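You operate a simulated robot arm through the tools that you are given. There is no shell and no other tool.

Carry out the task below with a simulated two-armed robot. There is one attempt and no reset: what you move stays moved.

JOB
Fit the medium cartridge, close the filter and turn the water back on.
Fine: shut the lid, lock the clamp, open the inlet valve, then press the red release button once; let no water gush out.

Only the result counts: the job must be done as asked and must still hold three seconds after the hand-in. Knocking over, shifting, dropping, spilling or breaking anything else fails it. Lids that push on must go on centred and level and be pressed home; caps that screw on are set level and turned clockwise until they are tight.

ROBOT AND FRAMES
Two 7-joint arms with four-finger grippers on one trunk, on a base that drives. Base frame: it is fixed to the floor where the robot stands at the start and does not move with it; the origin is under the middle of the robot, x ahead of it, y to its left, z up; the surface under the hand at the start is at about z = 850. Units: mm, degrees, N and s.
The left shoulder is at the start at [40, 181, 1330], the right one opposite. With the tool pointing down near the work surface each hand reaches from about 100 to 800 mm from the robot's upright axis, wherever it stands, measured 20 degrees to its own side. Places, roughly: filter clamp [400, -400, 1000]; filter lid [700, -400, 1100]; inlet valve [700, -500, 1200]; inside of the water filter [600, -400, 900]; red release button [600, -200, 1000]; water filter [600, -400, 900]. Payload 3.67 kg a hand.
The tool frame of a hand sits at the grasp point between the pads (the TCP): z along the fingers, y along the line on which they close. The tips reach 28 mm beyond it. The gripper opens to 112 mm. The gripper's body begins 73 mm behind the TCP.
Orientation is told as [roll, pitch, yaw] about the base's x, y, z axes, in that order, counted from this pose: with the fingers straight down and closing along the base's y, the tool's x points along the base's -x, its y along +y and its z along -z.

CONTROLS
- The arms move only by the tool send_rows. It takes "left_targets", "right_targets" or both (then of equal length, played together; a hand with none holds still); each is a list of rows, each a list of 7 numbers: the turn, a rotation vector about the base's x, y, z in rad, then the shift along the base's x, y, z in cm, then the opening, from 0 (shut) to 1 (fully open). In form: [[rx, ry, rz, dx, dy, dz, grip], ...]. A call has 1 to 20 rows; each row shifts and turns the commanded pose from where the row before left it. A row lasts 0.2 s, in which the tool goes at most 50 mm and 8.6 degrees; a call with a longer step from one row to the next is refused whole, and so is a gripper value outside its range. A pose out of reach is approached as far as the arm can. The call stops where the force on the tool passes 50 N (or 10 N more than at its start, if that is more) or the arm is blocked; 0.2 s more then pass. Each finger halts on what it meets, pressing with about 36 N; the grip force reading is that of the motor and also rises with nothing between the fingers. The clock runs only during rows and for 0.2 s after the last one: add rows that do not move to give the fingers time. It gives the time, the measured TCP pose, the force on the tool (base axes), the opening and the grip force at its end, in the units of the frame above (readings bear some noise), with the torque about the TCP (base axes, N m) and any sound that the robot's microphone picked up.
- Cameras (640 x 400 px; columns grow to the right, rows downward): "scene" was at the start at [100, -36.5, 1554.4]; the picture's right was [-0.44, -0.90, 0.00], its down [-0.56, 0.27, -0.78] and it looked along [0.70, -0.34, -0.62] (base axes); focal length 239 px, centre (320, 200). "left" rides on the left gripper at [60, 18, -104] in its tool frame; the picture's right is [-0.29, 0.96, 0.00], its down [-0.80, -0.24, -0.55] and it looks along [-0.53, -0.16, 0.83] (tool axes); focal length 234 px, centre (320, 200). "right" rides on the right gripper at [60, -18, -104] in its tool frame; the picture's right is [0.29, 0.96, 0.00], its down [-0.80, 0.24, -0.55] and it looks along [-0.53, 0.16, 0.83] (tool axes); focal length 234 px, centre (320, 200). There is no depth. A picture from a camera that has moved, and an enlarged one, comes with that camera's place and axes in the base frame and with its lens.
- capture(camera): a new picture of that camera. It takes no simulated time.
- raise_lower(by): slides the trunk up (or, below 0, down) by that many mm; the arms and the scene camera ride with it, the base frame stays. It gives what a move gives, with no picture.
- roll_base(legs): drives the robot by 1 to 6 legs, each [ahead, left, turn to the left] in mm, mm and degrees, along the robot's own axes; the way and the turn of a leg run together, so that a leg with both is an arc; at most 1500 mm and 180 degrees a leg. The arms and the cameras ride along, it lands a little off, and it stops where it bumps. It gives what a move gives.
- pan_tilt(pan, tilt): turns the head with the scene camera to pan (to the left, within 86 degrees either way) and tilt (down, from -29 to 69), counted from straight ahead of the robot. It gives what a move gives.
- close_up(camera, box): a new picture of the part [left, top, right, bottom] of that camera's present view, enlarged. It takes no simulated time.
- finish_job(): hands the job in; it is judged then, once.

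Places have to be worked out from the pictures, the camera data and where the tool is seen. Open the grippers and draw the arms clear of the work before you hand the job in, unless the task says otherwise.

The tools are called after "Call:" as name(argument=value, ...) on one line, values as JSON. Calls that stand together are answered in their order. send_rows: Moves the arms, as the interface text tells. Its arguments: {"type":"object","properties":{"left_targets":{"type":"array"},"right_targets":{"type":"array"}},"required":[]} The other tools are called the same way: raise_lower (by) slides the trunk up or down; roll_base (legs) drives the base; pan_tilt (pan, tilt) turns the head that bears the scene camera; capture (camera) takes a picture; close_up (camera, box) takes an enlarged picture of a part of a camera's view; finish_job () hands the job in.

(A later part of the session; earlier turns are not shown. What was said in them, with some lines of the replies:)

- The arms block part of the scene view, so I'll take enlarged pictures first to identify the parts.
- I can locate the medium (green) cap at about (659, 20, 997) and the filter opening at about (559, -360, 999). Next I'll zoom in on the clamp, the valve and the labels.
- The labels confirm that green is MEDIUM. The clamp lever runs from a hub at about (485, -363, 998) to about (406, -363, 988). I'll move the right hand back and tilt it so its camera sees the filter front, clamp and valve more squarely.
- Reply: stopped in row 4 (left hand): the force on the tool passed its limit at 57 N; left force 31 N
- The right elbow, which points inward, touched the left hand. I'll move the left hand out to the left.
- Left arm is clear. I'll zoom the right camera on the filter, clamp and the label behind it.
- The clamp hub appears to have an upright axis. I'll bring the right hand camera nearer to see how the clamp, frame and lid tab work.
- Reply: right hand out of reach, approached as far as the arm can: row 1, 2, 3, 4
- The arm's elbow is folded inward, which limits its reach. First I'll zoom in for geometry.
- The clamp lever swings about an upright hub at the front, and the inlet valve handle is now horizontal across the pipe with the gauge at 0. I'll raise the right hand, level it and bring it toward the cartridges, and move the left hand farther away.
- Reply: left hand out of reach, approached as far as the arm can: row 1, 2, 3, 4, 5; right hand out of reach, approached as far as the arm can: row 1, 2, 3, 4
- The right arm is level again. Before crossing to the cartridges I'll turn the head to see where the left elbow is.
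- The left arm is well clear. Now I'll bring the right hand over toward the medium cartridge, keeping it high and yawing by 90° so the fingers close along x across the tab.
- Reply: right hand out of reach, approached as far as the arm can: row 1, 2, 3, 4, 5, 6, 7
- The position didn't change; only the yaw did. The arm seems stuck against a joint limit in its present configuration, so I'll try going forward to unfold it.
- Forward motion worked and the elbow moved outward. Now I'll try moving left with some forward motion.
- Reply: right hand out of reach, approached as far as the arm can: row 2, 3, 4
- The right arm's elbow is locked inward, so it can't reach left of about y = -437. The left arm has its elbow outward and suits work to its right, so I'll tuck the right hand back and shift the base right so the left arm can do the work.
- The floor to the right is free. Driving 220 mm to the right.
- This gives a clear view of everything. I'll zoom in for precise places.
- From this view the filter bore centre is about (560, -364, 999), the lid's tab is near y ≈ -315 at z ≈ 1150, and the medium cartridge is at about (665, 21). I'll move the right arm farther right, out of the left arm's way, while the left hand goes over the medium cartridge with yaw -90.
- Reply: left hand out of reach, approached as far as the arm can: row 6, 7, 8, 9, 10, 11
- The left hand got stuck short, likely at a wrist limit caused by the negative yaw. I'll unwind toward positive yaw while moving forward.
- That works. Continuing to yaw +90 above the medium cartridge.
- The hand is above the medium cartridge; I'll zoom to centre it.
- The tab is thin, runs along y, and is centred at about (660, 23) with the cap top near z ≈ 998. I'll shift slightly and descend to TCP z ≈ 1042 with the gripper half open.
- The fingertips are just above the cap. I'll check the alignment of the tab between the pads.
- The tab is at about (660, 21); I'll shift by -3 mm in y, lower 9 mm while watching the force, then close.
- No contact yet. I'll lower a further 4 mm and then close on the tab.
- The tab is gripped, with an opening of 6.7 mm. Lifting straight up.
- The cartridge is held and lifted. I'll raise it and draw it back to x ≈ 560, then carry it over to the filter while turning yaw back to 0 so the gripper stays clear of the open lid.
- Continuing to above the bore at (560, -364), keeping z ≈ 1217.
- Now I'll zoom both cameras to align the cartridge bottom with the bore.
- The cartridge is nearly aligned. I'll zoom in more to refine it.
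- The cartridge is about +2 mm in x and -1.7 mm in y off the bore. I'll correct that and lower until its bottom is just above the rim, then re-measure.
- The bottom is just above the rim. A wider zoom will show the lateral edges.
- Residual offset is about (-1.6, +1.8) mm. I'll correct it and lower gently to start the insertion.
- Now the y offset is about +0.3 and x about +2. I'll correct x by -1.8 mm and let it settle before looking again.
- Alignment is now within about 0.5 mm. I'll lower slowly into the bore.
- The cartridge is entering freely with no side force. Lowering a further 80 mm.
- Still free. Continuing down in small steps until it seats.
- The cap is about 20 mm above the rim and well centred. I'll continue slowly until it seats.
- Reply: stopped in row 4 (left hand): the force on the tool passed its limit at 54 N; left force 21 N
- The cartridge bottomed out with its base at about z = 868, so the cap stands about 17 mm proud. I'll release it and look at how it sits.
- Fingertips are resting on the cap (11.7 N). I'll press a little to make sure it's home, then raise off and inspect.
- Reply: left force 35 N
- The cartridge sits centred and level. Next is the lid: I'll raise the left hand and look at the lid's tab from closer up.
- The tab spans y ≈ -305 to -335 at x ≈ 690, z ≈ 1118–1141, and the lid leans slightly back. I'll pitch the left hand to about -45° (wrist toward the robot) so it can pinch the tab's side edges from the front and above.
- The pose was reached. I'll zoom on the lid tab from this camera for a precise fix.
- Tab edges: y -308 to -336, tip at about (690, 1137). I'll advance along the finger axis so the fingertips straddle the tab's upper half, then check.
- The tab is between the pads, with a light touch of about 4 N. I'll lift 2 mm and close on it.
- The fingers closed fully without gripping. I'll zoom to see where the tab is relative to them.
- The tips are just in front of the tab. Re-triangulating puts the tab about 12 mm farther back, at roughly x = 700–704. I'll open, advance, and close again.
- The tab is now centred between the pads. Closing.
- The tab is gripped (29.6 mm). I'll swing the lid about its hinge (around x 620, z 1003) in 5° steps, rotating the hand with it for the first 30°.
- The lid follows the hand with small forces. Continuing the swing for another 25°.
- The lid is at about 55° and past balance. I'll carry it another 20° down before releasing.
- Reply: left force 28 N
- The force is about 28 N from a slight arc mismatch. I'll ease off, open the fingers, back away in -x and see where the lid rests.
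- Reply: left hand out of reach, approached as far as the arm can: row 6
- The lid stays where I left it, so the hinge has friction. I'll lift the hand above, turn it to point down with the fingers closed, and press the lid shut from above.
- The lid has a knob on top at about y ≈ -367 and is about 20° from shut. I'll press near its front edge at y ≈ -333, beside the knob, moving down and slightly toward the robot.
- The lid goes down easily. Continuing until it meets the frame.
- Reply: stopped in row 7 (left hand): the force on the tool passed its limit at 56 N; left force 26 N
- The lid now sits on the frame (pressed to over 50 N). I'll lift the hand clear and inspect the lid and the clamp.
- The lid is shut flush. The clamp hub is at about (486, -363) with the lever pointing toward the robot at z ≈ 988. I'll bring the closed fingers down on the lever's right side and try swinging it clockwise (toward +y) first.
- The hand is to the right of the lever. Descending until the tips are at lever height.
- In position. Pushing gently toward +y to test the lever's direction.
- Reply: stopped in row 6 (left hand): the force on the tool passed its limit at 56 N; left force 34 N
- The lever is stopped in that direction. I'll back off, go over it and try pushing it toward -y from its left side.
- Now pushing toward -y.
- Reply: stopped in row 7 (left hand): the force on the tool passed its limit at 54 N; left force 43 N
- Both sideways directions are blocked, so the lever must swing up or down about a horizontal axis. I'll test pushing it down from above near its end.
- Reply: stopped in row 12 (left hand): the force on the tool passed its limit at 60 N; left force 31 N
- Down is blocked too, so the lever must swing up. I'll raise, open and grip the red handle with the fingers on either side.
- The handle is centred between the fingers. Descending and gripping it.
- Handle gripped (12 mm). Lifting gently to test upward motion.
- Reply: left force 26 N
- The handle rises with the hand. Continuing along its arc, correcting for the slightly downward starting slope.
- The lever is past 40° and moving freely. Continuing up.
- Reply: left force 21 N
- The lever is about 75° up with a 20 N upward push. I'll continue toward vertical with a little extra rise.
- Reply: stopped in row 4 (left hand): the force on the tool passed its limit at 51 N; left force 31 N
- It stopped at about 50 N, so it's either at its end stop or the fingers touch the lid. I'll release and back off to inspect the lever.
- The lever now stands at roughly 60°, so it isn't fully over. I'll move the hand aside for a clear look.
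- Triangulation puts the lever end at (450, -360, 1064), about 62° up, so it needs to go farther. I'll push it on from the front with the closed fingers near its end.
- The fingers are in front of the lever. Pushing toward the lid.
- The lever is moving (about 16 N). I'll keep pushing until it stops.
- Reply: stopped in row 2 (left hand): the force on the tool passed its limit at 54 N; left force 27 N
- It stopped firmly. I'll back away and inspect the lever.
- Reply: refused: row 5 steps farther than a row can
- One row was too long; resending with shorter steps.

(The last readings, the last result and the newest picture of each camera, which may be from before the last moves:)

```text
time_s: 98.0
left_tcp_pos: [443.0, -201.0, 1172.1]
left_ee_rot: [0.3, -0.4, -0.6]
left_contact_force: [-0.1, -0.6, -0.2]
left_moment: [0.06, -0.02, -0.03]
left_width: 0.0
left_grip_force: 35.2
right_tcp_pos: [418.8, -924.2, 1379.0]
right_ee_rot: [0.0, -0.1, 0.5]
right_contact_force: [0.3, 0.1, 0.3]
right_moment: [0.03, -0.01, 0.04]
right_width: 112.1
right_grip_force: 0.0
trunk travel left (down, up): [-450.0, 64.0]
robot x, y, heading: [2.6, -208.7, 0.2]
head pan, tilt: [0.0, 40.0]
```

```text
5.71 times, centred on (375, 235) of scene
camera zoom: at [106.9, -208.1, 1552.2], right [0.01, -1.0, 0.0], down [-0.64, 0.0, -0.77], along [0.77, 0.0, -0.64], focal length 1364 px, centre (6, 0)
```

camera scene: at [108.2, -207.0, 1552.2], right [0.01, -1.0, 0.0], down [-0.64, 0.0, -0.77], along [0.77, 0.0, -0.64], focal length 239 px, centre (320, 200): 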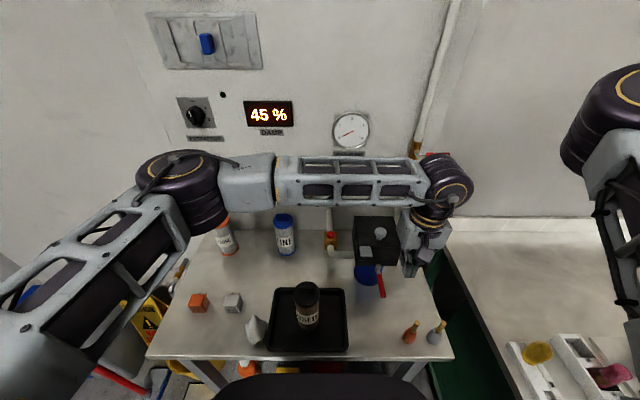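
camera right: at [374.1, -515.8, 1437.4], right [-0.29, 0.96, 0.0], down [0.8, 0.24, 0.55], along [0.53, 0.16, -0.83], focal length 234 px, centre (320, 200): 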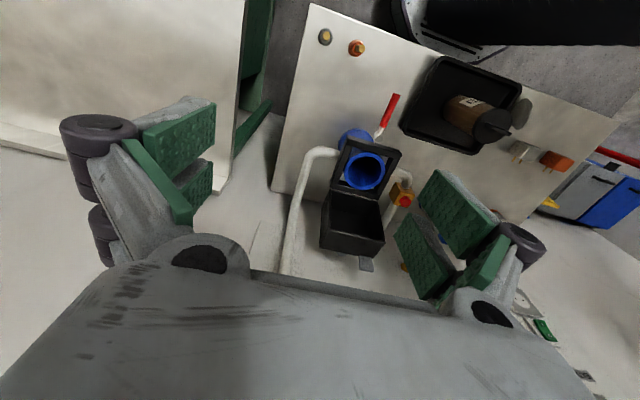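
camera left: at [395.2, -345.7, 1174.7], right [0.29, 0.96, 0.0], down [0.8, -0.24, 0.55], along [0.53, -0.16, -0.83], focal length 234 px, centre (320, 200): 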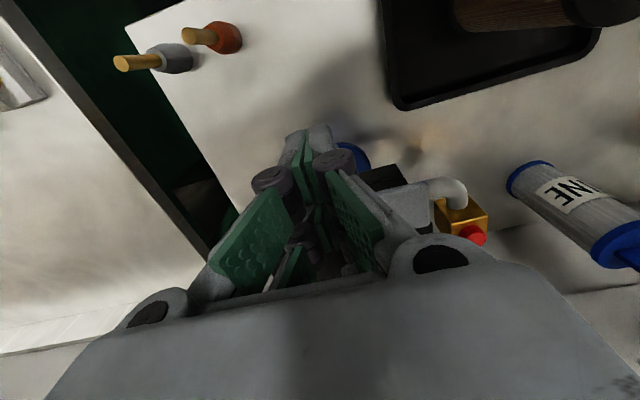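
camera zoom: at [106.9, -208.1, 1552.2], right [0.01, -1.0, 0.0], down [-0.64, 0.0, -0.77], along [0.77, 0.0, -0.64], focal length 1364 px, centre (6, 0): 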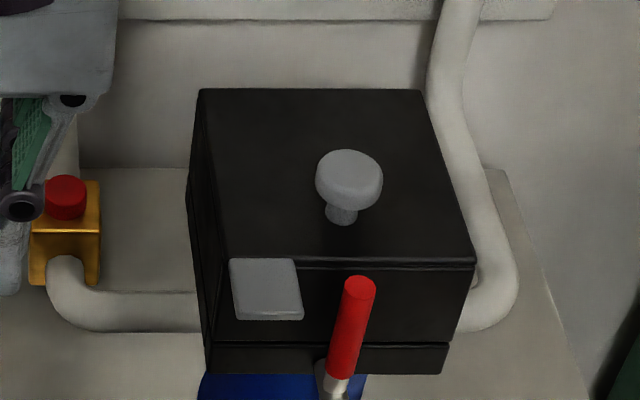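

The lever is now fully upright at its stop, with its end at (482, -358, 1075), so the clamp is locked over the shut lid. The inlet valve hub is at about (697, -477, 1220) with its handle pointing to -y, ending near y = -562. I'll bring the left hand there, pointing forward with the fingers closed, below the handle.

Call:
send_rows(left_targets=[[0, 0, 0, 0, 0, 3, 0], [0, -0.11, 0, 1.2, -2.8, 1, 0], [0, -0.11, 0, 1.2, -2.8, 0, 0], [0, -0.11, 0, 1.2, -2.8, 0, 0], [0, -0.11, 0, 1.2, -2.8, 0, 0], [0, -0.11, 0, 1.2, -2.8, 0, 0], [0, -0.11, 0, 1.2, -2.8, 0, 0], [0, -0.11, 0, 1.2, -2.8, 0, 0], [0, -0.11, 0, 1.2, -2.8, -0.5, 0], [0, -0.11, 0, 1.2, -2.8, -0.5, 0], [0, -0.11, 0, 1.2, -2.8, -0.5, 0], [0, -0.1, 0, 1.2, -2.8, -0.5, 0], [0, 0, 0, 0, 0, 0, 0]])

Call:
capture(camera="scene")

Call:
capture(camera="left")

```text
time_s: 100.8
left_tcp_pos: [574.1, -508.1, 1191.4]
left_ee_rot: [1.4, -69.1, -1.2]
left_contact_force: [0.4, 0.2, 0.2]
left_moment: [0.02, 0.0, 0.03]
left_width: 0.0
left_grip_force: 35.5
right_tcp_pos: [418.6, -921.7, 1379.4]
right_ee_rot: [0.0, -0.1, 0.4]
right_contact_force: [0.7, 0.2, 0.9]
right_moment: [-0.02, 0.0, -0.01]
right_width: 112.0
right_grip_force: 0.0
trunk travel left (down, up): [-450.0, 64.0]
robot x, y, heading: [-4.2, -209.4, 0.5]
head pan, tilt: [0.0, 40.0]
```

```text
taken
camera scene: at [107.9, -206.2, 1552.1], right [0.01, -1.0, 0.0], down [-0.64, 0.0, -0.77], along [0.77, 0.0, -0.64], focal length 239 px, centre (320, 200)
```

scene: 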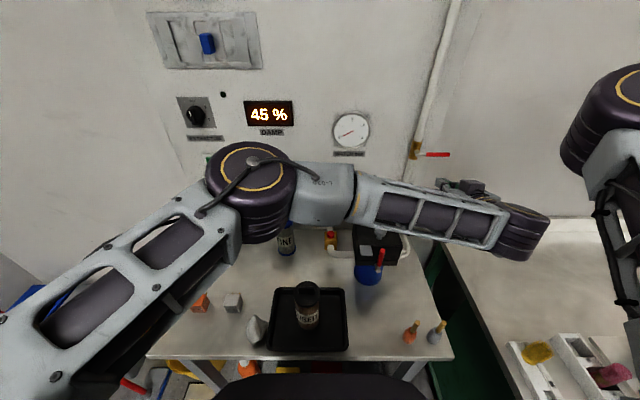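

```text
taken
camera left: at [455.0, -490.1, 1172.4], right [0.1, 0.96, 0.28], down [-0.23, -0.25, 0.94], along [0.97, -0.16, 0.2], focal length 234 px, centre (320, 200)
```

left: 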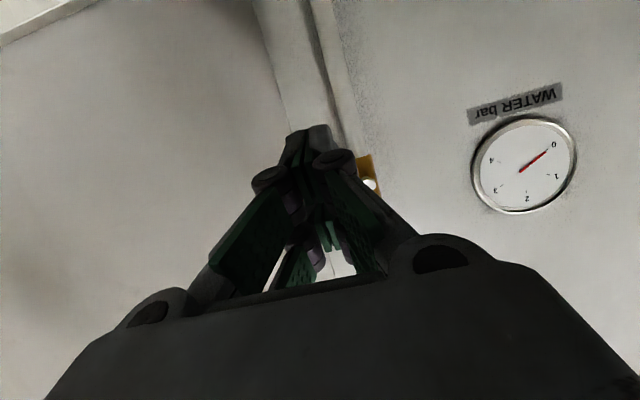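

The hand is near the valve. I'll zoom in on the valve to refine its place.

Call:
close_up(camera="scene", box=[390, 120, 490, 220])

Call:
close_up(camera="left", box=[240, 90, 440, 240])

```text
4.00 times, centred on (440, 170) of scene
camera zoom: at [107.9, -206.2, 1552.1], right [0.01, -1.0, 0.0], down [-0.64, 0.0, -0.77], along [0.77, 0.0, -0.64], focal length 955 px, centre (-160, 320)
```

zoom: 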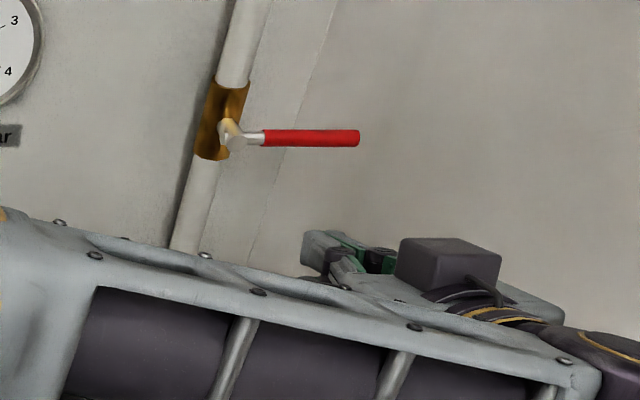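

```text
2.67 times, centred on (340, 165) of left
camera zoom: at [455.0, -490.1, 1172.4], right [0.1, 0.96, 0.28], down [-0.23, -0.25, 0.94], along [0.97, -0.16, 0.2], focal length 624 px, centre (267, 293)
```

zoom: 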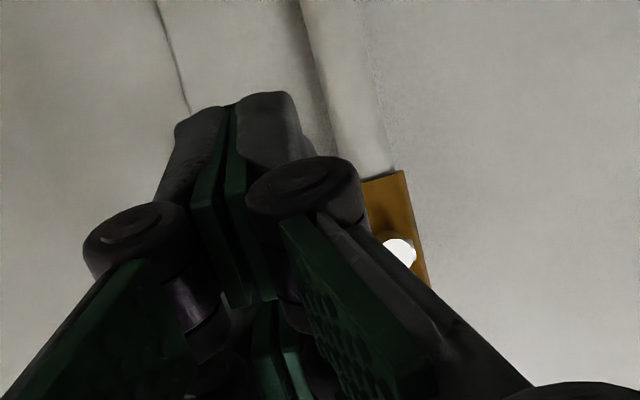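

Handle centreline z ≈ 1221, running y ≈ -490 to -561 at x ≈ 697. I'll move the closed fingers beneath the handle near its end.

Call:
send_rows(left_targets=[[0, 0, 0, 1.5, -0.7, -1.2, 0], [0, 0, 0, 2.8, -0.7, -1, 0], [0, 0, 0, 3, -0.6, 0, 0], [0, 0, 0, 3, -0.5, 0, 0], [0, 0, 0, 1, 0, 0, 0], [0, 0, 0, 0, 0, 0, 0]])

Call:
close_up(camera="scene", box=[390, 120, 490, 220])

Call:
capture(camera="left")

```text
time_s: 102.2
left_tcp_pos: [649.3, -506.1, 1159.9]
left_ee_rot: [1.3, -69.1, -1.4]
left_contact_force: [-0.8, 0.0, -0.4]
left_moment: [0.0, -0.01, 0.03]
left_width: 0.2
left_grip_force: 35.8
left hand out of reach, approached as far as the arm can: row 2, 3, 4, 5
right_tcp_pos: [416.9, -922.5, 1379.8]
right_ee_rot: [0.1, -0.1, 0.5]
right_contact_force: [-0.3, -0.1, -0.4]
right_moment: [0.0, 0.0, -0.03]
right_width: 112.0
right_grip_force: 0.1
trunk travel left (down, up): [-450.0, 64.0]
robot x, y, heading: [-1.9, -207.5, 0.1]
head pan, tilt: [0.0, 40.0]
```

```text
4.00 times, centred on (440, 170) of scene
camera zoom: at [106.3, -207.3, 1552.2], right [0.01, -1.0, 0.0], down [-0.64, 0.0, -0.77], along [0.77, 0.0, -0.64], focal length 955 px, centre (-160, 320)
```

zoom: 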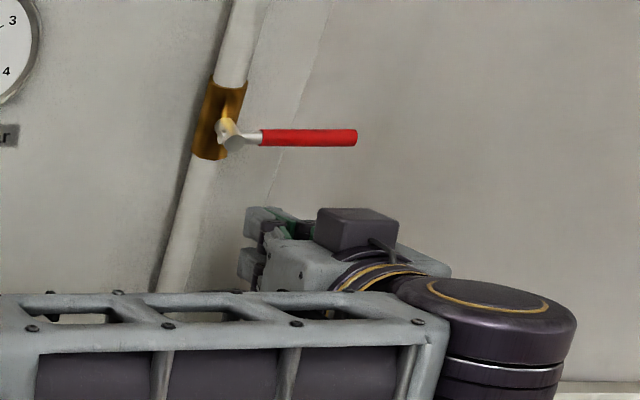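

```text
taken
camera left: at [529.7, -487.3, 1140.9], right [0.11, 0.96, 0.28], down [-0.23, -0.25, 0.94], along [0.97, -0.16, 0.2], focal length 234 px, centre (320, 200)
```

left: 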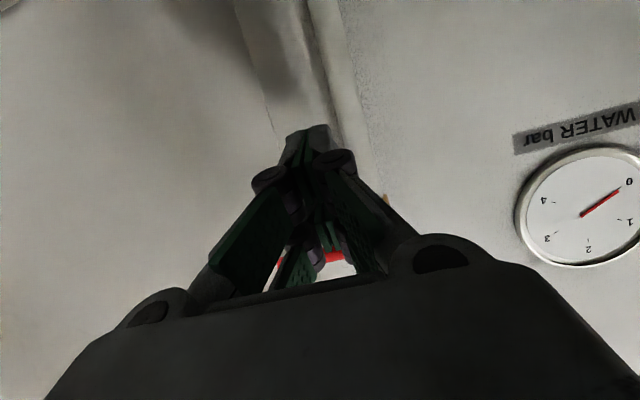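

The arm is at its reach limit with the hand pointing straight ahead. I'll yaw the hand about -27° so it points along the arm, then extend to beneath the handle.

Call:
send_rows(left_targets=[[0, 0, -0.12, -0.5, -0.3, 0.2, 0], [0, 0, -0.12, 0, -0.7, 0.2, 0], [0, 0, -0.12, 0.5, -0.7, 0.2, 0], [0, 0, -0.12, 1, -0.7, 0.2, 0], [0, 0, 0, 1.5, -0.2, 0, 0], [0, 0, 0, 1.5, 0, 0, 0], [0, 0, 0, 0, 0, 0, 0]])

Call:
close_up(camera="scene", box=[390, 120, 490, 220])

Call:
capture(camera="left")

```text
time_s: 103.8
left_tcp_pos: [687.8, -531.1, 1167.7]
left_ee_rot: [1.2, -69.1, -28.9]
left_contact_force: [0.5, 0.4, -0.3]
left_moment: [0.01, 0.01, 0.0]
left_width: 0.1
left_grip_force: 35.6
right_tcp_pos: [418.6, -922.8, 1380.0]
right_ee_rot: [0.0, 0.0, 0.6]
right_contact_force: [0.3, 0.4, 0.2]
right_moment: [-0.04, -0.03, -0.01]
right_width: 112.0
right_grip_force: 0.0
trunk travel left (down, up): [-450.0, 64.0]
robot x, y, heading: [0.2, -210.2, 0.3]
head pan, tilt: [0.0, 40.0]
```

```text
4.00 times, centred on (440, 170) of scene
camera zoom: at [106.9, -206.6, 1552.2], right [0.01, -1.0, 0.0], down [-0.64, 0.0, -0.77], along [0.77, 0.0, -0.64], focal length 955 px, centre (-160, 320)
```

zoom: 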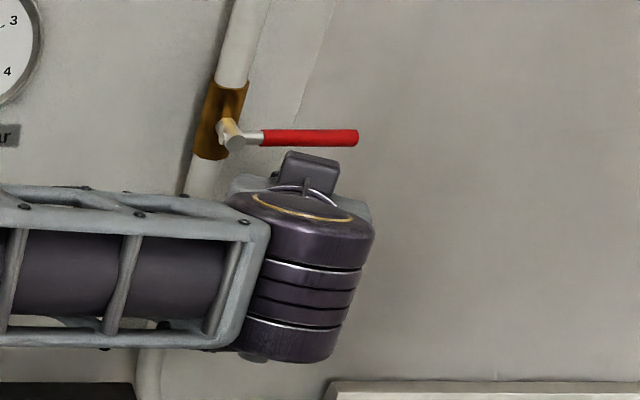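

```text
taken
camera left: at [591.4, -459.7, 1149.3], right [0.53, 0.8, 0.28], down [-0.32, -0.11, 0.94], along [0.78, -0.59, 0.2], focal length 234 px, centre (320, 200)
```

left: 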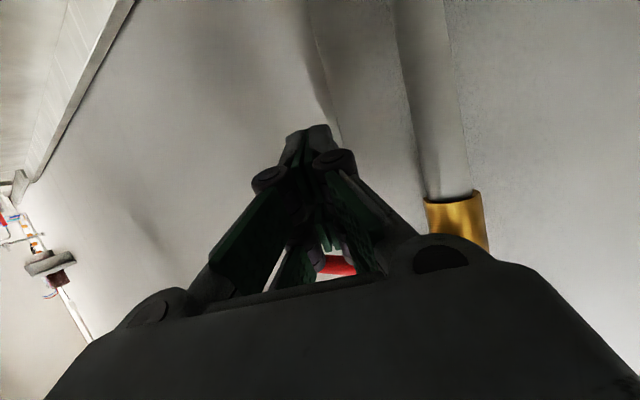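

In place beneath the handle. Pushing up gently to test the opening direction.

Call:
send_rows(left_targets=[[0, 0, 0, 0, 0, 1, 0], [0, 0, 0, 0, 0, 1, 0], [0, 0, 0, 0, 0, 0.8, 0], [0, 0, 0, 0, 0, 0.8, 0], [0, 0, 0, 0, -0.1, 0.8, 0], [0, 0, 0, 0, 0, 0.8, 0], [0, 0, 0, 0, 0, 0, 0]])

Call:
close_up(camera="scene", box=[390, 100, 490, 200])

```text
time_s: 105.4
left_tcp_pos: [688.0, -532.6, 1220.5]
left_ee_rot: [1.3, -69.1, -28.8]
left_contact_force: [-1.4, -1.2, -1.6]
left_moment: [-0.02, -0.01, 0.01]
left_width: 0.1
left_grip_force: 35.9
right_tcp_pos: [419.5, -922.6, 1378.3]
right_ee_rot: [0.0, -0.1, 0.5]
right_contact_force: [0.0, 1.0, 0.3]
right_moment: [-0.01, 0.02, -0.01]
right_width: 112.1
right_grip_force: 0.0
trunk travel left (down, up): [-450.0, 64.0]
robot x, y, heading: [-2.8, -207.2, 0.2]
head pan, tilt: [0.0, 40.0]
```

```text
4.00 times, centred on (440, 150) of scene
camera zoom: at [106.8, -207.2, 1552.2], right [0.01, -1.0, 0.0], down [-0.64, 0.0, -0.77], along [0.77, 0.0, -0.64], focal length 955 px, centre (-160, 400)
```

zoom: 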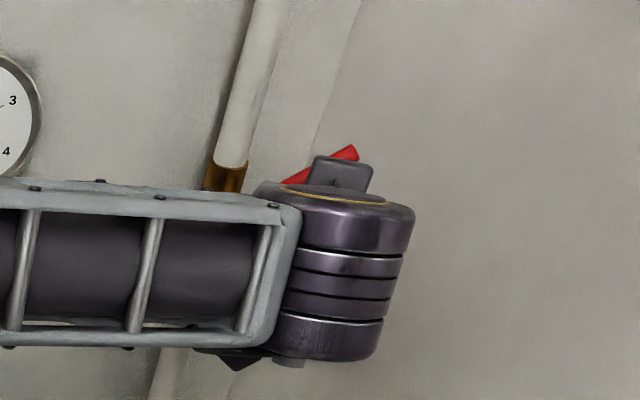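

The handle is turning upward. Continuing along its arc toward vertical.

Call:
send_rows(left_targets=[[0, 0, 0, 0, -0.1, 1.0, 0], [0, 0, 0, 0, 0.2, 1.2, 0], [0, 0, 0, 0, 0.5, 1.2, 0], [0, 0, 0, 0, 0.8, 1.2, 0], [0, 0, 0, 0, 1.0, 1.0, 0], [0, 0, 0, 0, 0, 0, 0]])

Call:
capture(camera="scene")

Call:
close_up(camera="scene", box=[390, 80, 490, 180])

Call:
capture(camera="left")

```text
time_s: 106.8
left_tcp_pos: [689.0, -510.4, 1276.2]
left_ee_rot: [1.4, -69.1, -28.8]
left_contact_force: [0.4, -0.2, 0.8]
left_moment: [-0.01, 0.05, 0.0]
left_width: 0.0
left_grip_force: 35.7
right_tcp_pos: [417.8, -922.4, 1380.5]
right_ee_rot: [0.0, 0.0, 0.4]
right_contact_force: [0.4, -0.8, -0.2]
right_moment: [0.0, 0.02, 0.01]
right_width: 112.1
right_grip_force: 0.1
trunk travel left (down, up): [-450.0, 64.0]
robot x, y, heading: [-2.9, -212.6, 0.3]
head pan, tilt: [0.0, 40.0]
```

```text
taken
camera scene: at [106.9, -207.4, 1552.2], right [0.01, -1.0, 0.0], down [-0.64, 0.0, -0.77], along [0.77, 0.0, -0.64], focal length 239 px, centre (320, 200)
```

scene: 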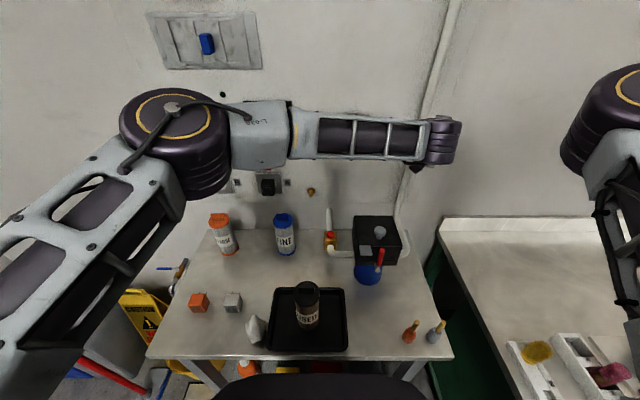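

```text
4.00 times, centred on (440, 130) of scene
camera zoom: at [106.9, -207.4, 1552.2], right [0.01, -1.0, 0.0], down [-0.64, 0.0, -0.77], along [0.77, 0.0, -0.64], focal length 955 px, centre (-160, 480)
```

zoom: 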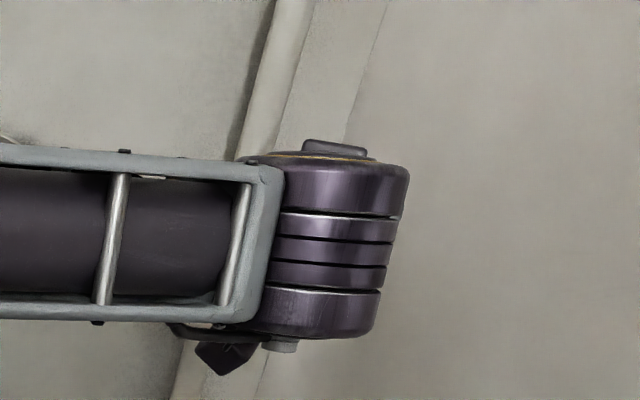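

```text
taken
camera left: at [591.3, -438.3, 1256.8], right [0.53, 0.8, 0.28], down [-0.32, -0.11, 0.94], along [0.78, -0.59, 0.2], focal length 234 px, centre (320, 200)
```

left: 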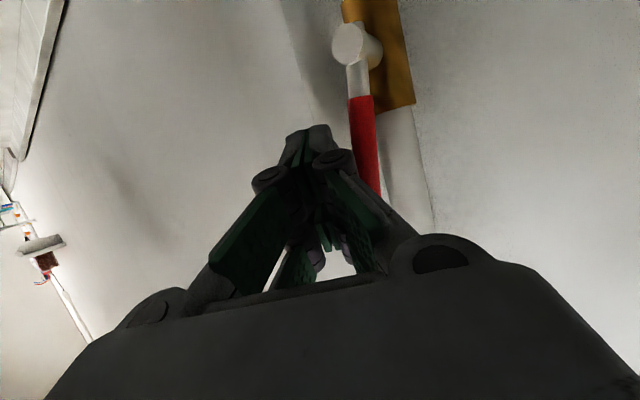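

The handle is almost parallel to the pipe, pointing up. I'll push it on toward +y until it meets its stop.

Call:
send_rows(left_targets=[[0, 0, 0, 0, 0.6, 0.3, 0], [0, 0, 0, 0, 0.6, 0, 0], [0, 0, 0, 0, 0.6, 0, 0], [0, 0, 0, 0, 0.6, 0, 0], [0, 0, 0, 0, 0.5, 0, 0], [0, 0, 0, 0, 0.5, 0, 0], [0, 0, 0, 0, 0, 0, 0]])

Call:
capture(camera="left")

Call:
close_up(camera="scene", box=[320, 90, 460, 190])

```text
time_s: 108.4
left_tcp_pos: [680.5, -490.0, 1277.9]
left_ee_rot: [2.0, -69.0, -30.4]
left_contact_force: [-10.2, -40.9, 0.6]
left_moment: [0.54, -0.15, -0.59]
left_width: 0.0
left_grip_force: 35.4
right_tcp_pos: [415.8, -931.2, 1377.0]
right_ee_rot: [0.4, -0.1, 0.3]
right_contact_force: [0.5, 0.8, -0.4]
right_moment: [-0.01, 0.02, 0.0]
right_width: 111.9
right_grip_force: 0.1
trunk travel left (down, up): [-450.0, 64.0]
robot x, y, heading: [0.5, -208.0, 0.6]
head pan, tilt: [0.0, 40.0]
```

```text
taken
camera left: at [584.6, -416.3, 1260.0], right [0.55, 0.79, 0.28], down [-0.32, -0.11, 0.94], along [0.77, -0.6, 0.19], focal length 234 px, centre (320, 200)
```

left: 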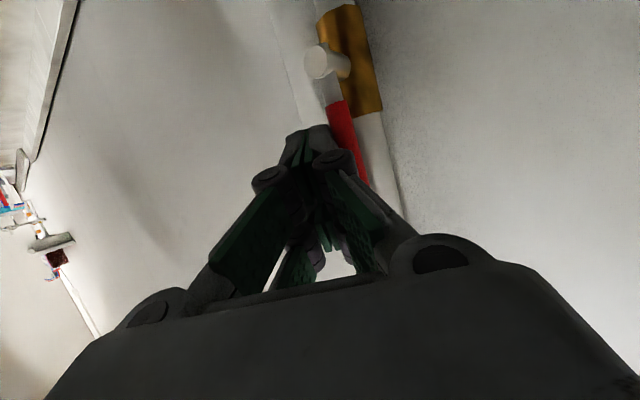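

```text
4.00 times, centred on (390, 140) of scene
camera zoom: at [103.8, -215.8, 1552.4], right [0.0, -1.0, -0.01], down [-0.64, 0.0, -0.77], along [0.77, 0.01, -0.64], focal length 955 px, centre (40, 440)
```

zoom: 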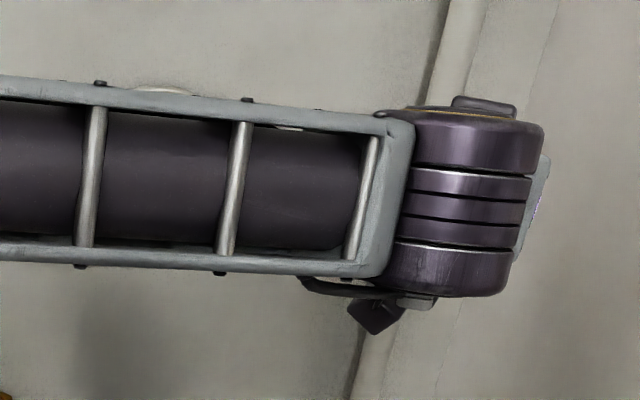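

The handle is against its stop (41 N). I'll back off and check the gauge and valve.

Call:
send_rows(left_targets=[[0, 0, 0, 0, -1.5, 0, 0], [0, 0, 0, -1.5, -1, 0, 0], [0, 0, 0, -3.5, 0, 0, 0], [0, 0, 0, -4, 0, 0, 0], [0, 0, 0.1, -3.5, 3, 0, 0], [0, 0, 0.12, -3, 3.5, 0, 0], [0, 0, 0.12, -3, 3.5, 0, 0], [0, 0, 0.12, -2, 4, 0, 0], [0, 0, 0, 0, 4, 0, 0], [0, 0, 0, 0, 0, 0, 0]])

Call:
capture(camera="scene")

Call:
close_up(camera="scene", box=[310, 80, 470, 190])

Call:
close_up(camera="scene", box=[310, 190, 420, 300])

```text
time_s: 110.6
left_tcp_pos: [486.1, -319.1, 1278.6]
left_ee_rot: [1.5, -69.0, -2.6]
left_contact_force: [-0.7, -0.2, 0.8]
left_moment: [0.0, 0.0, 0.02]
left_width: 0.2
left_grip_force: 35.8
right_tcp_pos: [418.2, -923.4, 1379.7]
right_ee_rot: [0.0, -0.1, 0.4]
right_contact_force: [0.4, 0.4, 0.2]
right_moment: [0.01, 0.01, -0.03]
right_width: 111.9
right_grip_force: 0.1
trunk travel left (down, up): [-450.0, 64.0]
robot x, y, heading: [-1.4, -209.0, 0.2]
head pan, tilt: [0.0, 40.0]
```

```text
taken
camera scene: at [106.8, -208.1, 1552.2], right [0.01, -1.0, 0.0], down [-0.64, 0.0, -0.77], along [0.77, 0.0, -0.64], focal length 239 px, centre (320, 200)
```

scene: 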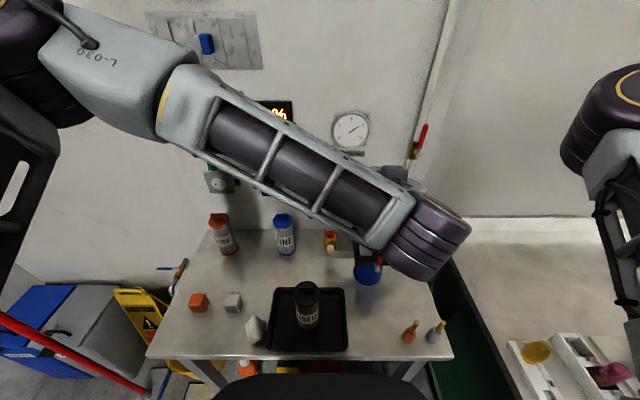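

```text
3.64 times, centred on (390, 135) of scene
camera zoom: at [106.8, -208.1, 1552.2], right [0.01, -1.0, 0.0], down [-0.64, 0.0, -0.77], along [0.77, 0.0, -0.64], focal length 868 px, centre (66, 436)
```

zoom: 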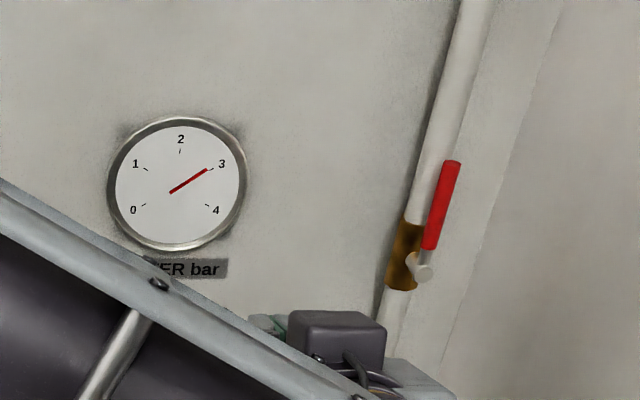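

```text
3.64 times, centred on (365, 245) of scene
camera zoom: at [106.8, -208.1, 1552.2], right [0.01, -1.0, 0.0], down [-0.64, 0.0, -0.77], along [0.77, 0.0, -0.64], focal length 868 px, centre (156, 36)
```

zoom: 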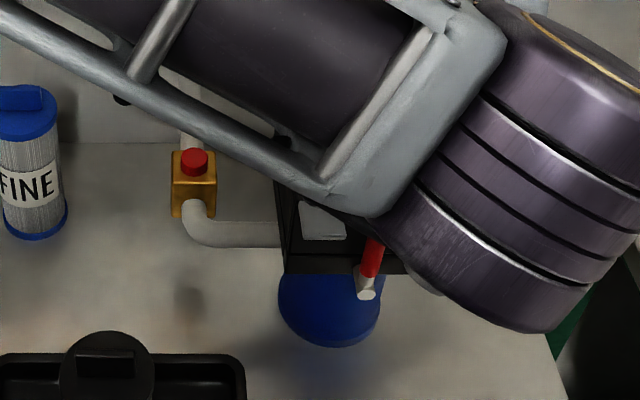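

The gauge now reads 3 bar, the handle is parallel to the pipe, and there's no leak. The red button is at about (609, -240) with its top at z ≈ 992. I'll bring the closed fingers above it, pointing down.

Call:
send_rows(left_targets=[[0, 0.12, 0, 1.2, 1.2, 0, 0], [0, 0.12, 0, 1.2, 1.2, 0, 0], [0, 0.12, 0, 1.2, 1.2, 0, 0], [0, 0.12, 0, 1.2, 1.2, 0, 0], [0, 0.12, 0, 1.2, 1, -1.5, 0], [0, 0.12, 0, 1.2, 0.8, -1.5, 0], [0, 0.12, 0, 1.2, 0.6, -1.5, 0], [0, 0.12, 0, 1.2, 0.4, -2, 0], [0, 0.12, 0.02, 1.2, 0.2, -2, 0], [0, 0.124, 0.025, 1.5, 0.1, -2, 0], [0, 0, 0, 0, 0, 0, 0]])

Call:
capture(camera="left")

Call:
capture(camera="scene")

```text
time_s: 113.0
left_tcp_pos: [607.2, -240.2, 1175.5]
left_ee_rot: [-0.7, 0.0, 1.7]
left_contact_force: [0.0, -0.1, 0.5]
left_moment: [0.02, -0.02, 0.02]
left_width: 0.0
left_grip_force: 35.7
right_tcp_pos: [419.0, -921.5, 1379.3]
right_ee_rot: [-0.1, -0.1, 0.5]
right_contact_force: [0.4, -0.3, -0.3]
right_moment: [0.02, 0.0, -0.03]
right_width: 111.9
right_grip_force: 0.1
trunk travel left (down, up): [-450.0, 64.0]
robot x, y, heading: [-3.0, -204.9, 0.4]
head pan, tilt: [0.0, 40.0]
```

```text
taken
camera left: at [546.8, -221.5, 1278.7], right [0.26, 0.97, -0.01], down [0.8, -0.21, 0.56], along [0.54, -0.15, -0.83], focal length 234 px, centre (320, 200)
```

left: 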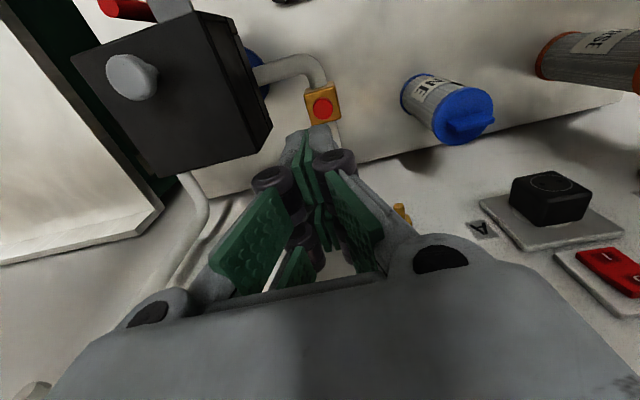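

```text
taken
camera scene: at [106.3, -206.8, 1552.2], right [0.01, -1.0, 0.0], down [-0.64, 0.0, -0.77], along [0.77, 0.0, -0.64], focal length 239 px, centre (320, 200)
```

scene: 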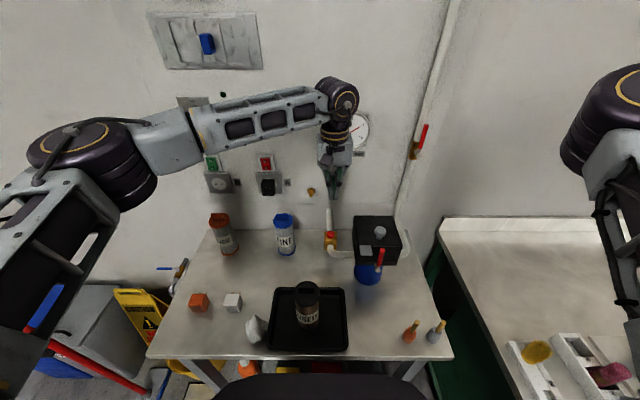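

The button is almost directly below. Descending to about 10 mm above it.

Call:
send_rows(left_targets=[[0, 0, 0, 0.1, 0.15, -4, 0], [0, 0, 0, 0, 0, -4, 0], [0, 0, 0, 0, 0, -3.5, 0], [0, 0, 0, 0, 0, -2.5, 0], [0, 0, 0, 0, 0, 0, 0]])

Call:
close_up(camera="left", box=[240, 70, 400, 170])

Call:
close_up(camera="scene", box=[300, 190, 360, 260])

```text
time_s: 114.2
left_tcp_pos: [608.8, -239.6, 1034.5]
left_ee_rot: [-0.5, -0.1, 1.7]
left_contact_force: [-0.3, -1.0, 0.4]
left_moment: [0.01, 0.03, 0.01]
left_width: 0.0
left_grip_force: 35.3
right_tcp_pos: [418.4, -923.2, 1380.4]
right_ee_rot: [-0.1, 0.0, 0.5]
right_contact_force: [-1.0, 0.0, 0.3]
right_moment: [-0.01, 0.0, -0.01]
right_width: 112.0
right_grip_force: 0.0
trunk travel left (down, up): [-450.0, 64.0]
robot x, y, heading: [3.1, -211.6, 0.2]
head pan, tilt: [0.0, 40.0]
```

```text
4.00 times, centred on (320, 120) of left
camera zoom: at [547.8, -221.5, 1138.3], right [0.26, 0.97, -0.01], down [0.8, -0.21, 0.56], along [0.54, -0.15, -0.83], focal length 937 px, centre (320, 520)
```

zoom: 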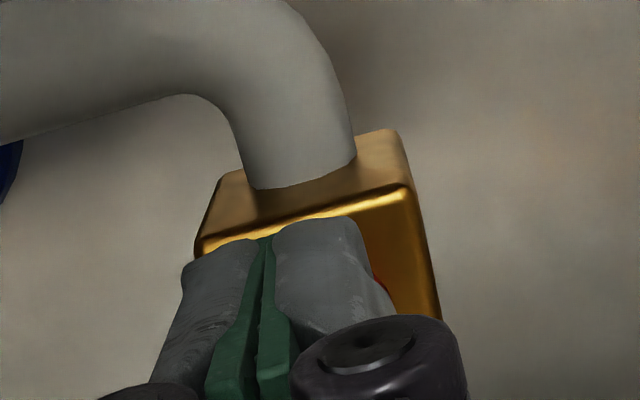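

```text
5.71 times, centred on (330, 225) of scene
camera zoom: at [106.6, -207.2, 1552.2], right [0.01, -1.0, 0.0], down [-0.64, 0.0, -0.77], along [0.77, 0.0, -0.64], focal length 1364 px, centre (263, 57)
```

zoom: 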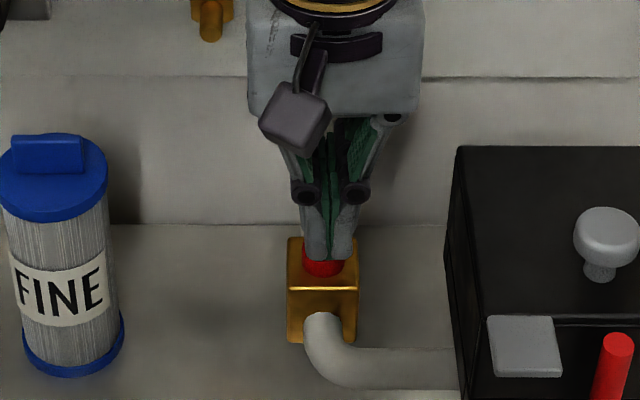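

The tip is just above the button, about 3 mm off in y. I'll correct that and press down once until firm resistance.

Call:
send_rows(left_targets=[[0, 0, 0, 0, 0.3, -0.3, 0], [0, 0, 0, 0, 0, -0.4, 0], [0, 0, 0, 0, 0, -0.4, 0], [0, 0, 0, 0, 0, -0.4, 0], [0, 0, 0, 0, 0, -0.4, 0], [0, 0, 0, 0, 0, -0.4, 0], [0, 0, 0, 0, 0, -0.3, 0]])

Call:
close_up(camera="scene", box=[300, 190, 360, 260])

```text
time_s: 115.8
left_tcp_pos: [606.3, -237.2, 1009.8]
left_ee_rot: [-0.7, -0.3, 1.7]
left_contact_force: [0.6, 0.0, 10.2]
left_moment: [0.0, 0.02, -0.02]
left_width: 6.2
left_grip_force: 35.7
right_tcp_pos: [417.0, -922.5, 1379.9]
right_ee_rot: [0.1, -0.1, 0.5]
right_contact_force: [-0.1, 0.4, -0.3]
right_moment: [0.01, -0.05, 0.02]
right_width: 112.0
right_grip_force: 0.1
trunk travel left (down, up): [-450.0, 64.0]
robot x, y, heading: [1.9, -206.3, 0.5]
head pan, tilt: [0.0, 40.0]
heard: click
```

```text
5.71 times, centred on (330, 225) of scene
camera zoom: at [105.5, -207.1, 1552.4], right [0.01, -1.0, 0.0], down [-0.64, 0.0, -0.77], along [0.77, 0.0, -0.64], focal length 1364 px, centre (263, 57)
```

zoom: 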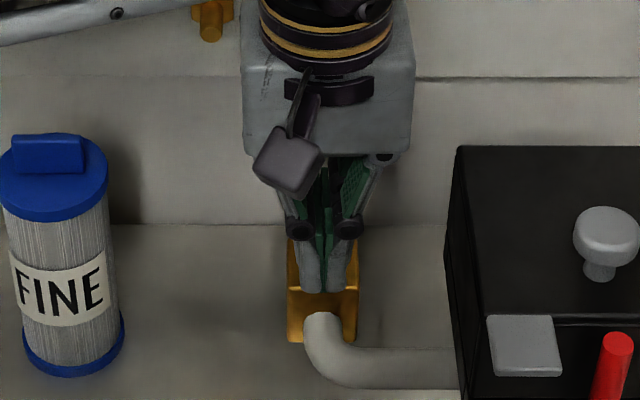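

A click was heard, so the button is pressed. Lifting straight off and checking the gauge and everything else.

Call:
send_rows(left_targets=[[0, 0, 0, 0, 0, 1.5, 0], [0, 0, 0, 0, 0, 3, 0], [0, 0, 0, 0, 0, 4, 0], [0, 0, 0, 0, 0, 4, 0], [0, 0, 0, -1, 1, 4, 0.1], [0, 0, 0, -3, 2, 3, 0.2], [0, 0, 0, -4, 2, 1, 0.4], [0, 0, 0, -4, 2, 0, 0.6], [0, 0, 0, -4, 2, 0, 0.8], [0, 0, 0, -3, 3, 0, 1], [0, 0, 0, 0, 3, 0, 1], [0, 0, 0, 0, 0, 0, 1]])

Call:
capture(camera="scene")

Call:
close_up(camera="scene", box=[300, 80, 460, 190])

Call:
close_up(camera="scene", box=[310, 190, 420, 300])

```text
time_s: 118.4
left_tcp_pos: [416.4, -86.0, 1214.4]
left_ee_rot: [-0.6, -0.1, 1.6]
left_contact_force: [0.1, 0.3, -0.5]
left_moment: [0.01, 0.01, -0.01]
left_width: 112.2
left_grip_force: 0.1
right_tcp_pos: [418.5, -923.9, 1380.0]
right_ee_rot: [-0.1, 0.0, 0.4]
right_contact_force: [-1.4, -0.2, 0.0]
right_moment: [-0.01, 0.0, 0.0]
right_width: 112.0
right_grip_force: 0.0
trunk travel left (down, up): [-450.0, 64.0]
robot x, y, heading: [-0.4, -207.2, 0.4]
head pan, tilt: [0.0, 40.0]
```

```text
taken
camera scene: at [107.3, -207.9, 1552.1], right [0.01, -1.0, 0.0], down [-0.64, 0.0, -0.77], along [0.77, 0.0, -0.64], focal length 239 px, centre (320, 200)
```

scene: 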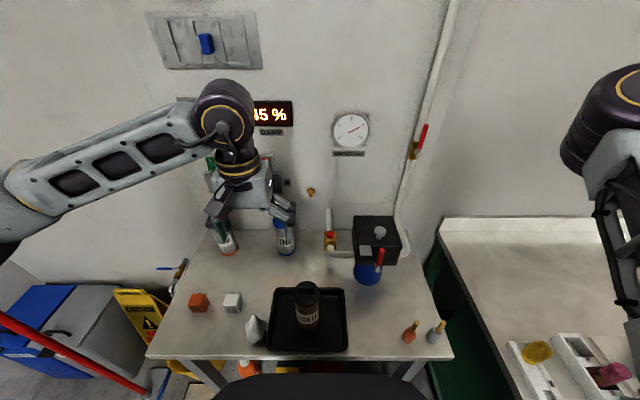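

```text
3.64 times, centred on (380, 135) of scene
camera zoom: at [107.3, -207.9, 1552.1], right [0.01, -1.0, 0.0], down [-0.64, 0.0, -0.77], along [0.77, 0.0, -0.64], focal length 868 px, centre (102, 436)
```

zoom: 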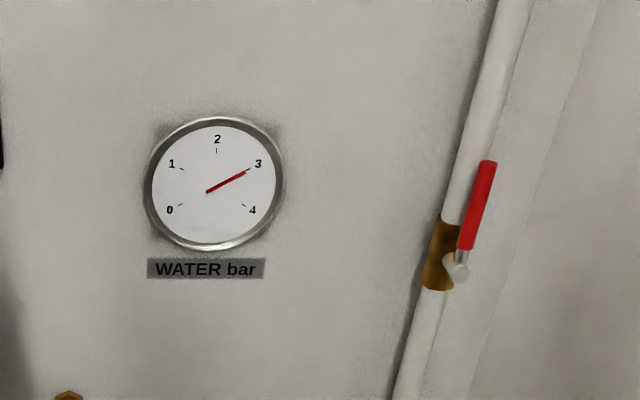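

```text
3.64 times, centred on (365, 245) of scene
camera zoom: at [107.3, -207.9, 1552.1], right [0.01, -1.0, 0.0], down [-0.64, 0.0, -0.77], along [0.77, 0.0, -0.64], focal length 868 px, centre (156, 36)
```

zoom: 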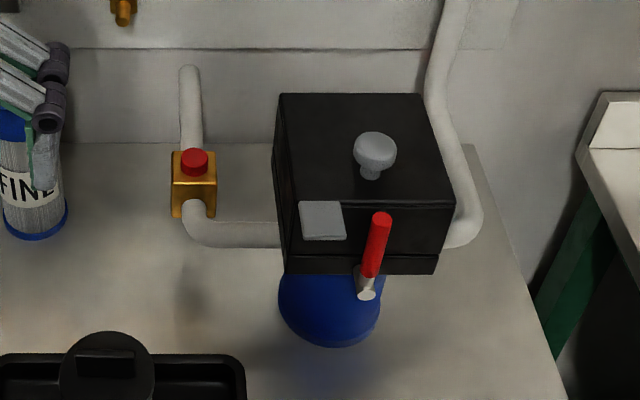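

Gauge steady at about 3 bar, valve open, clamp up, lid shut and button released. I'll draw the left arm farther back and up, then take a final look.

Call:
send_rows(left_targets=[[0, 0, 0, 0, 1, 4, 1], [0, 0, 0, 0, 2, 4, 1], [0, 0, 0, -1, 3, 3, 1], [0, 0, 0, -1, 3, 3, 1], [0, 0, 0, -1, 3, 2, 1], [0, 0, 0, 0, 0, 0, 1], [0, 0, 0, 0, 0, 0, 1]])

Call:
capture(camera="scene")

Call:
close_up(camera="scene", box=[140, 180, 460, 370])

```text
time_s: 120.0
left_tcp_pos: [388.7, 31.4, 1378.4]
left_ee_rot: [-0.7, -0.1, 1.7]
left_contact_force: [-0.6, -0.7, 0.5]
left_moment: [-0.04, 0.01, 0.0]
left_width: 112.1
left_grip_force: 0.1
right_tcp_pos: [418.7, -923.8, 1379.4]
right_ee_rot: [0.0, 0.1, 0.4]
right_contact_force: [0.2, 0.6, 0.0]
right_moment: [-0.01, 0.03, 0.01]
right_width: 112.0
right_grip_force: 0.0
trunk travel left (down, up): [-450.0, 64.0]
robot x, y, heading: [1.3, -209.6, 0.2]
head pan, tilt: [0.0, 40.0]
```

```text
taken
camera scene: at [107.2, -207.2, 1552.1], right [0.01, -1.0, 0.0], down [-0.64, 0.0, -0.77], along [0.77, 0.0, -0.64], focal length 239 px, centre (320, 200)
```

scene: 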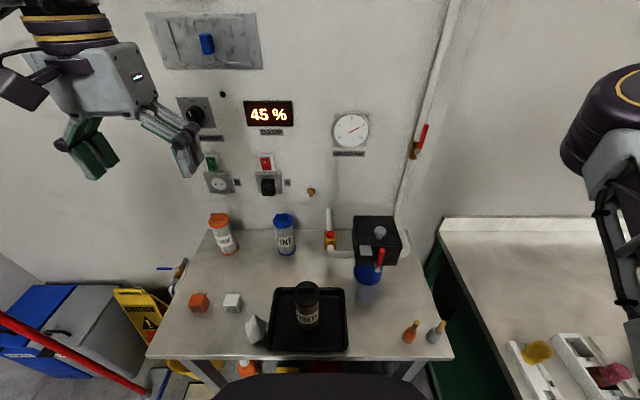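

```text
2.00 times, centred on (300, 275) of scene
camera zoom: at [107.2, -207.2, 1552.1], right [0.01, -1.0, 0.0], down [-0.64, 0.0, -0.77], along [0.77, 0.0, -0.64], focal length 478 px, centre (360, 50)
```

zoom: 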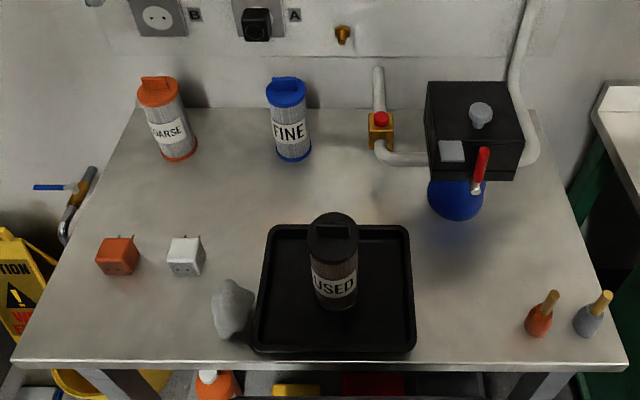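

The medium cartridge is in the filter, the lid is shut and the clamp lever is up against its stop. The valve handle is parallel to the pipe with the gauge at about 3 bar, the button clicked once, and the bench shows no water. Nothing else has been moved and both arms are clear and open, so I'm handing in.

Call:
finish_job()

```text
The job is handed in.
```

The medium (green) cartridge is in the filter, the filter is closed and clamped, and the water is back on. I've handed the job in, but no verdict has come back yet.

- **Cartridge:** It went straight down into the filter until it hit bottom, leaving the cap about 17 mm above the rim. Pressing down on it moved it no further, and the lid closed over it without trouble.
- **Lid and clamp:** The lid is pressed flat onto its frame. The clamp lever only moved upward. I raised it upright until it stopped, which I took as locked, but I heard no click or other sign to confirm that.
- **Water:** The inlet valve handle is turned in line with the pipe, against its stop. The gauge rose from 0 to about 3 bar and stayed there.
- **Red button:** I pressed it once and heard one click. No water gushed out during or after.

Nothing else on the bench looked moved in the last picture. Early on, before any work started, the right arm's elbow bumped the left hand, but neither was near anything on the bench. Both grippers are open and clear of the work.
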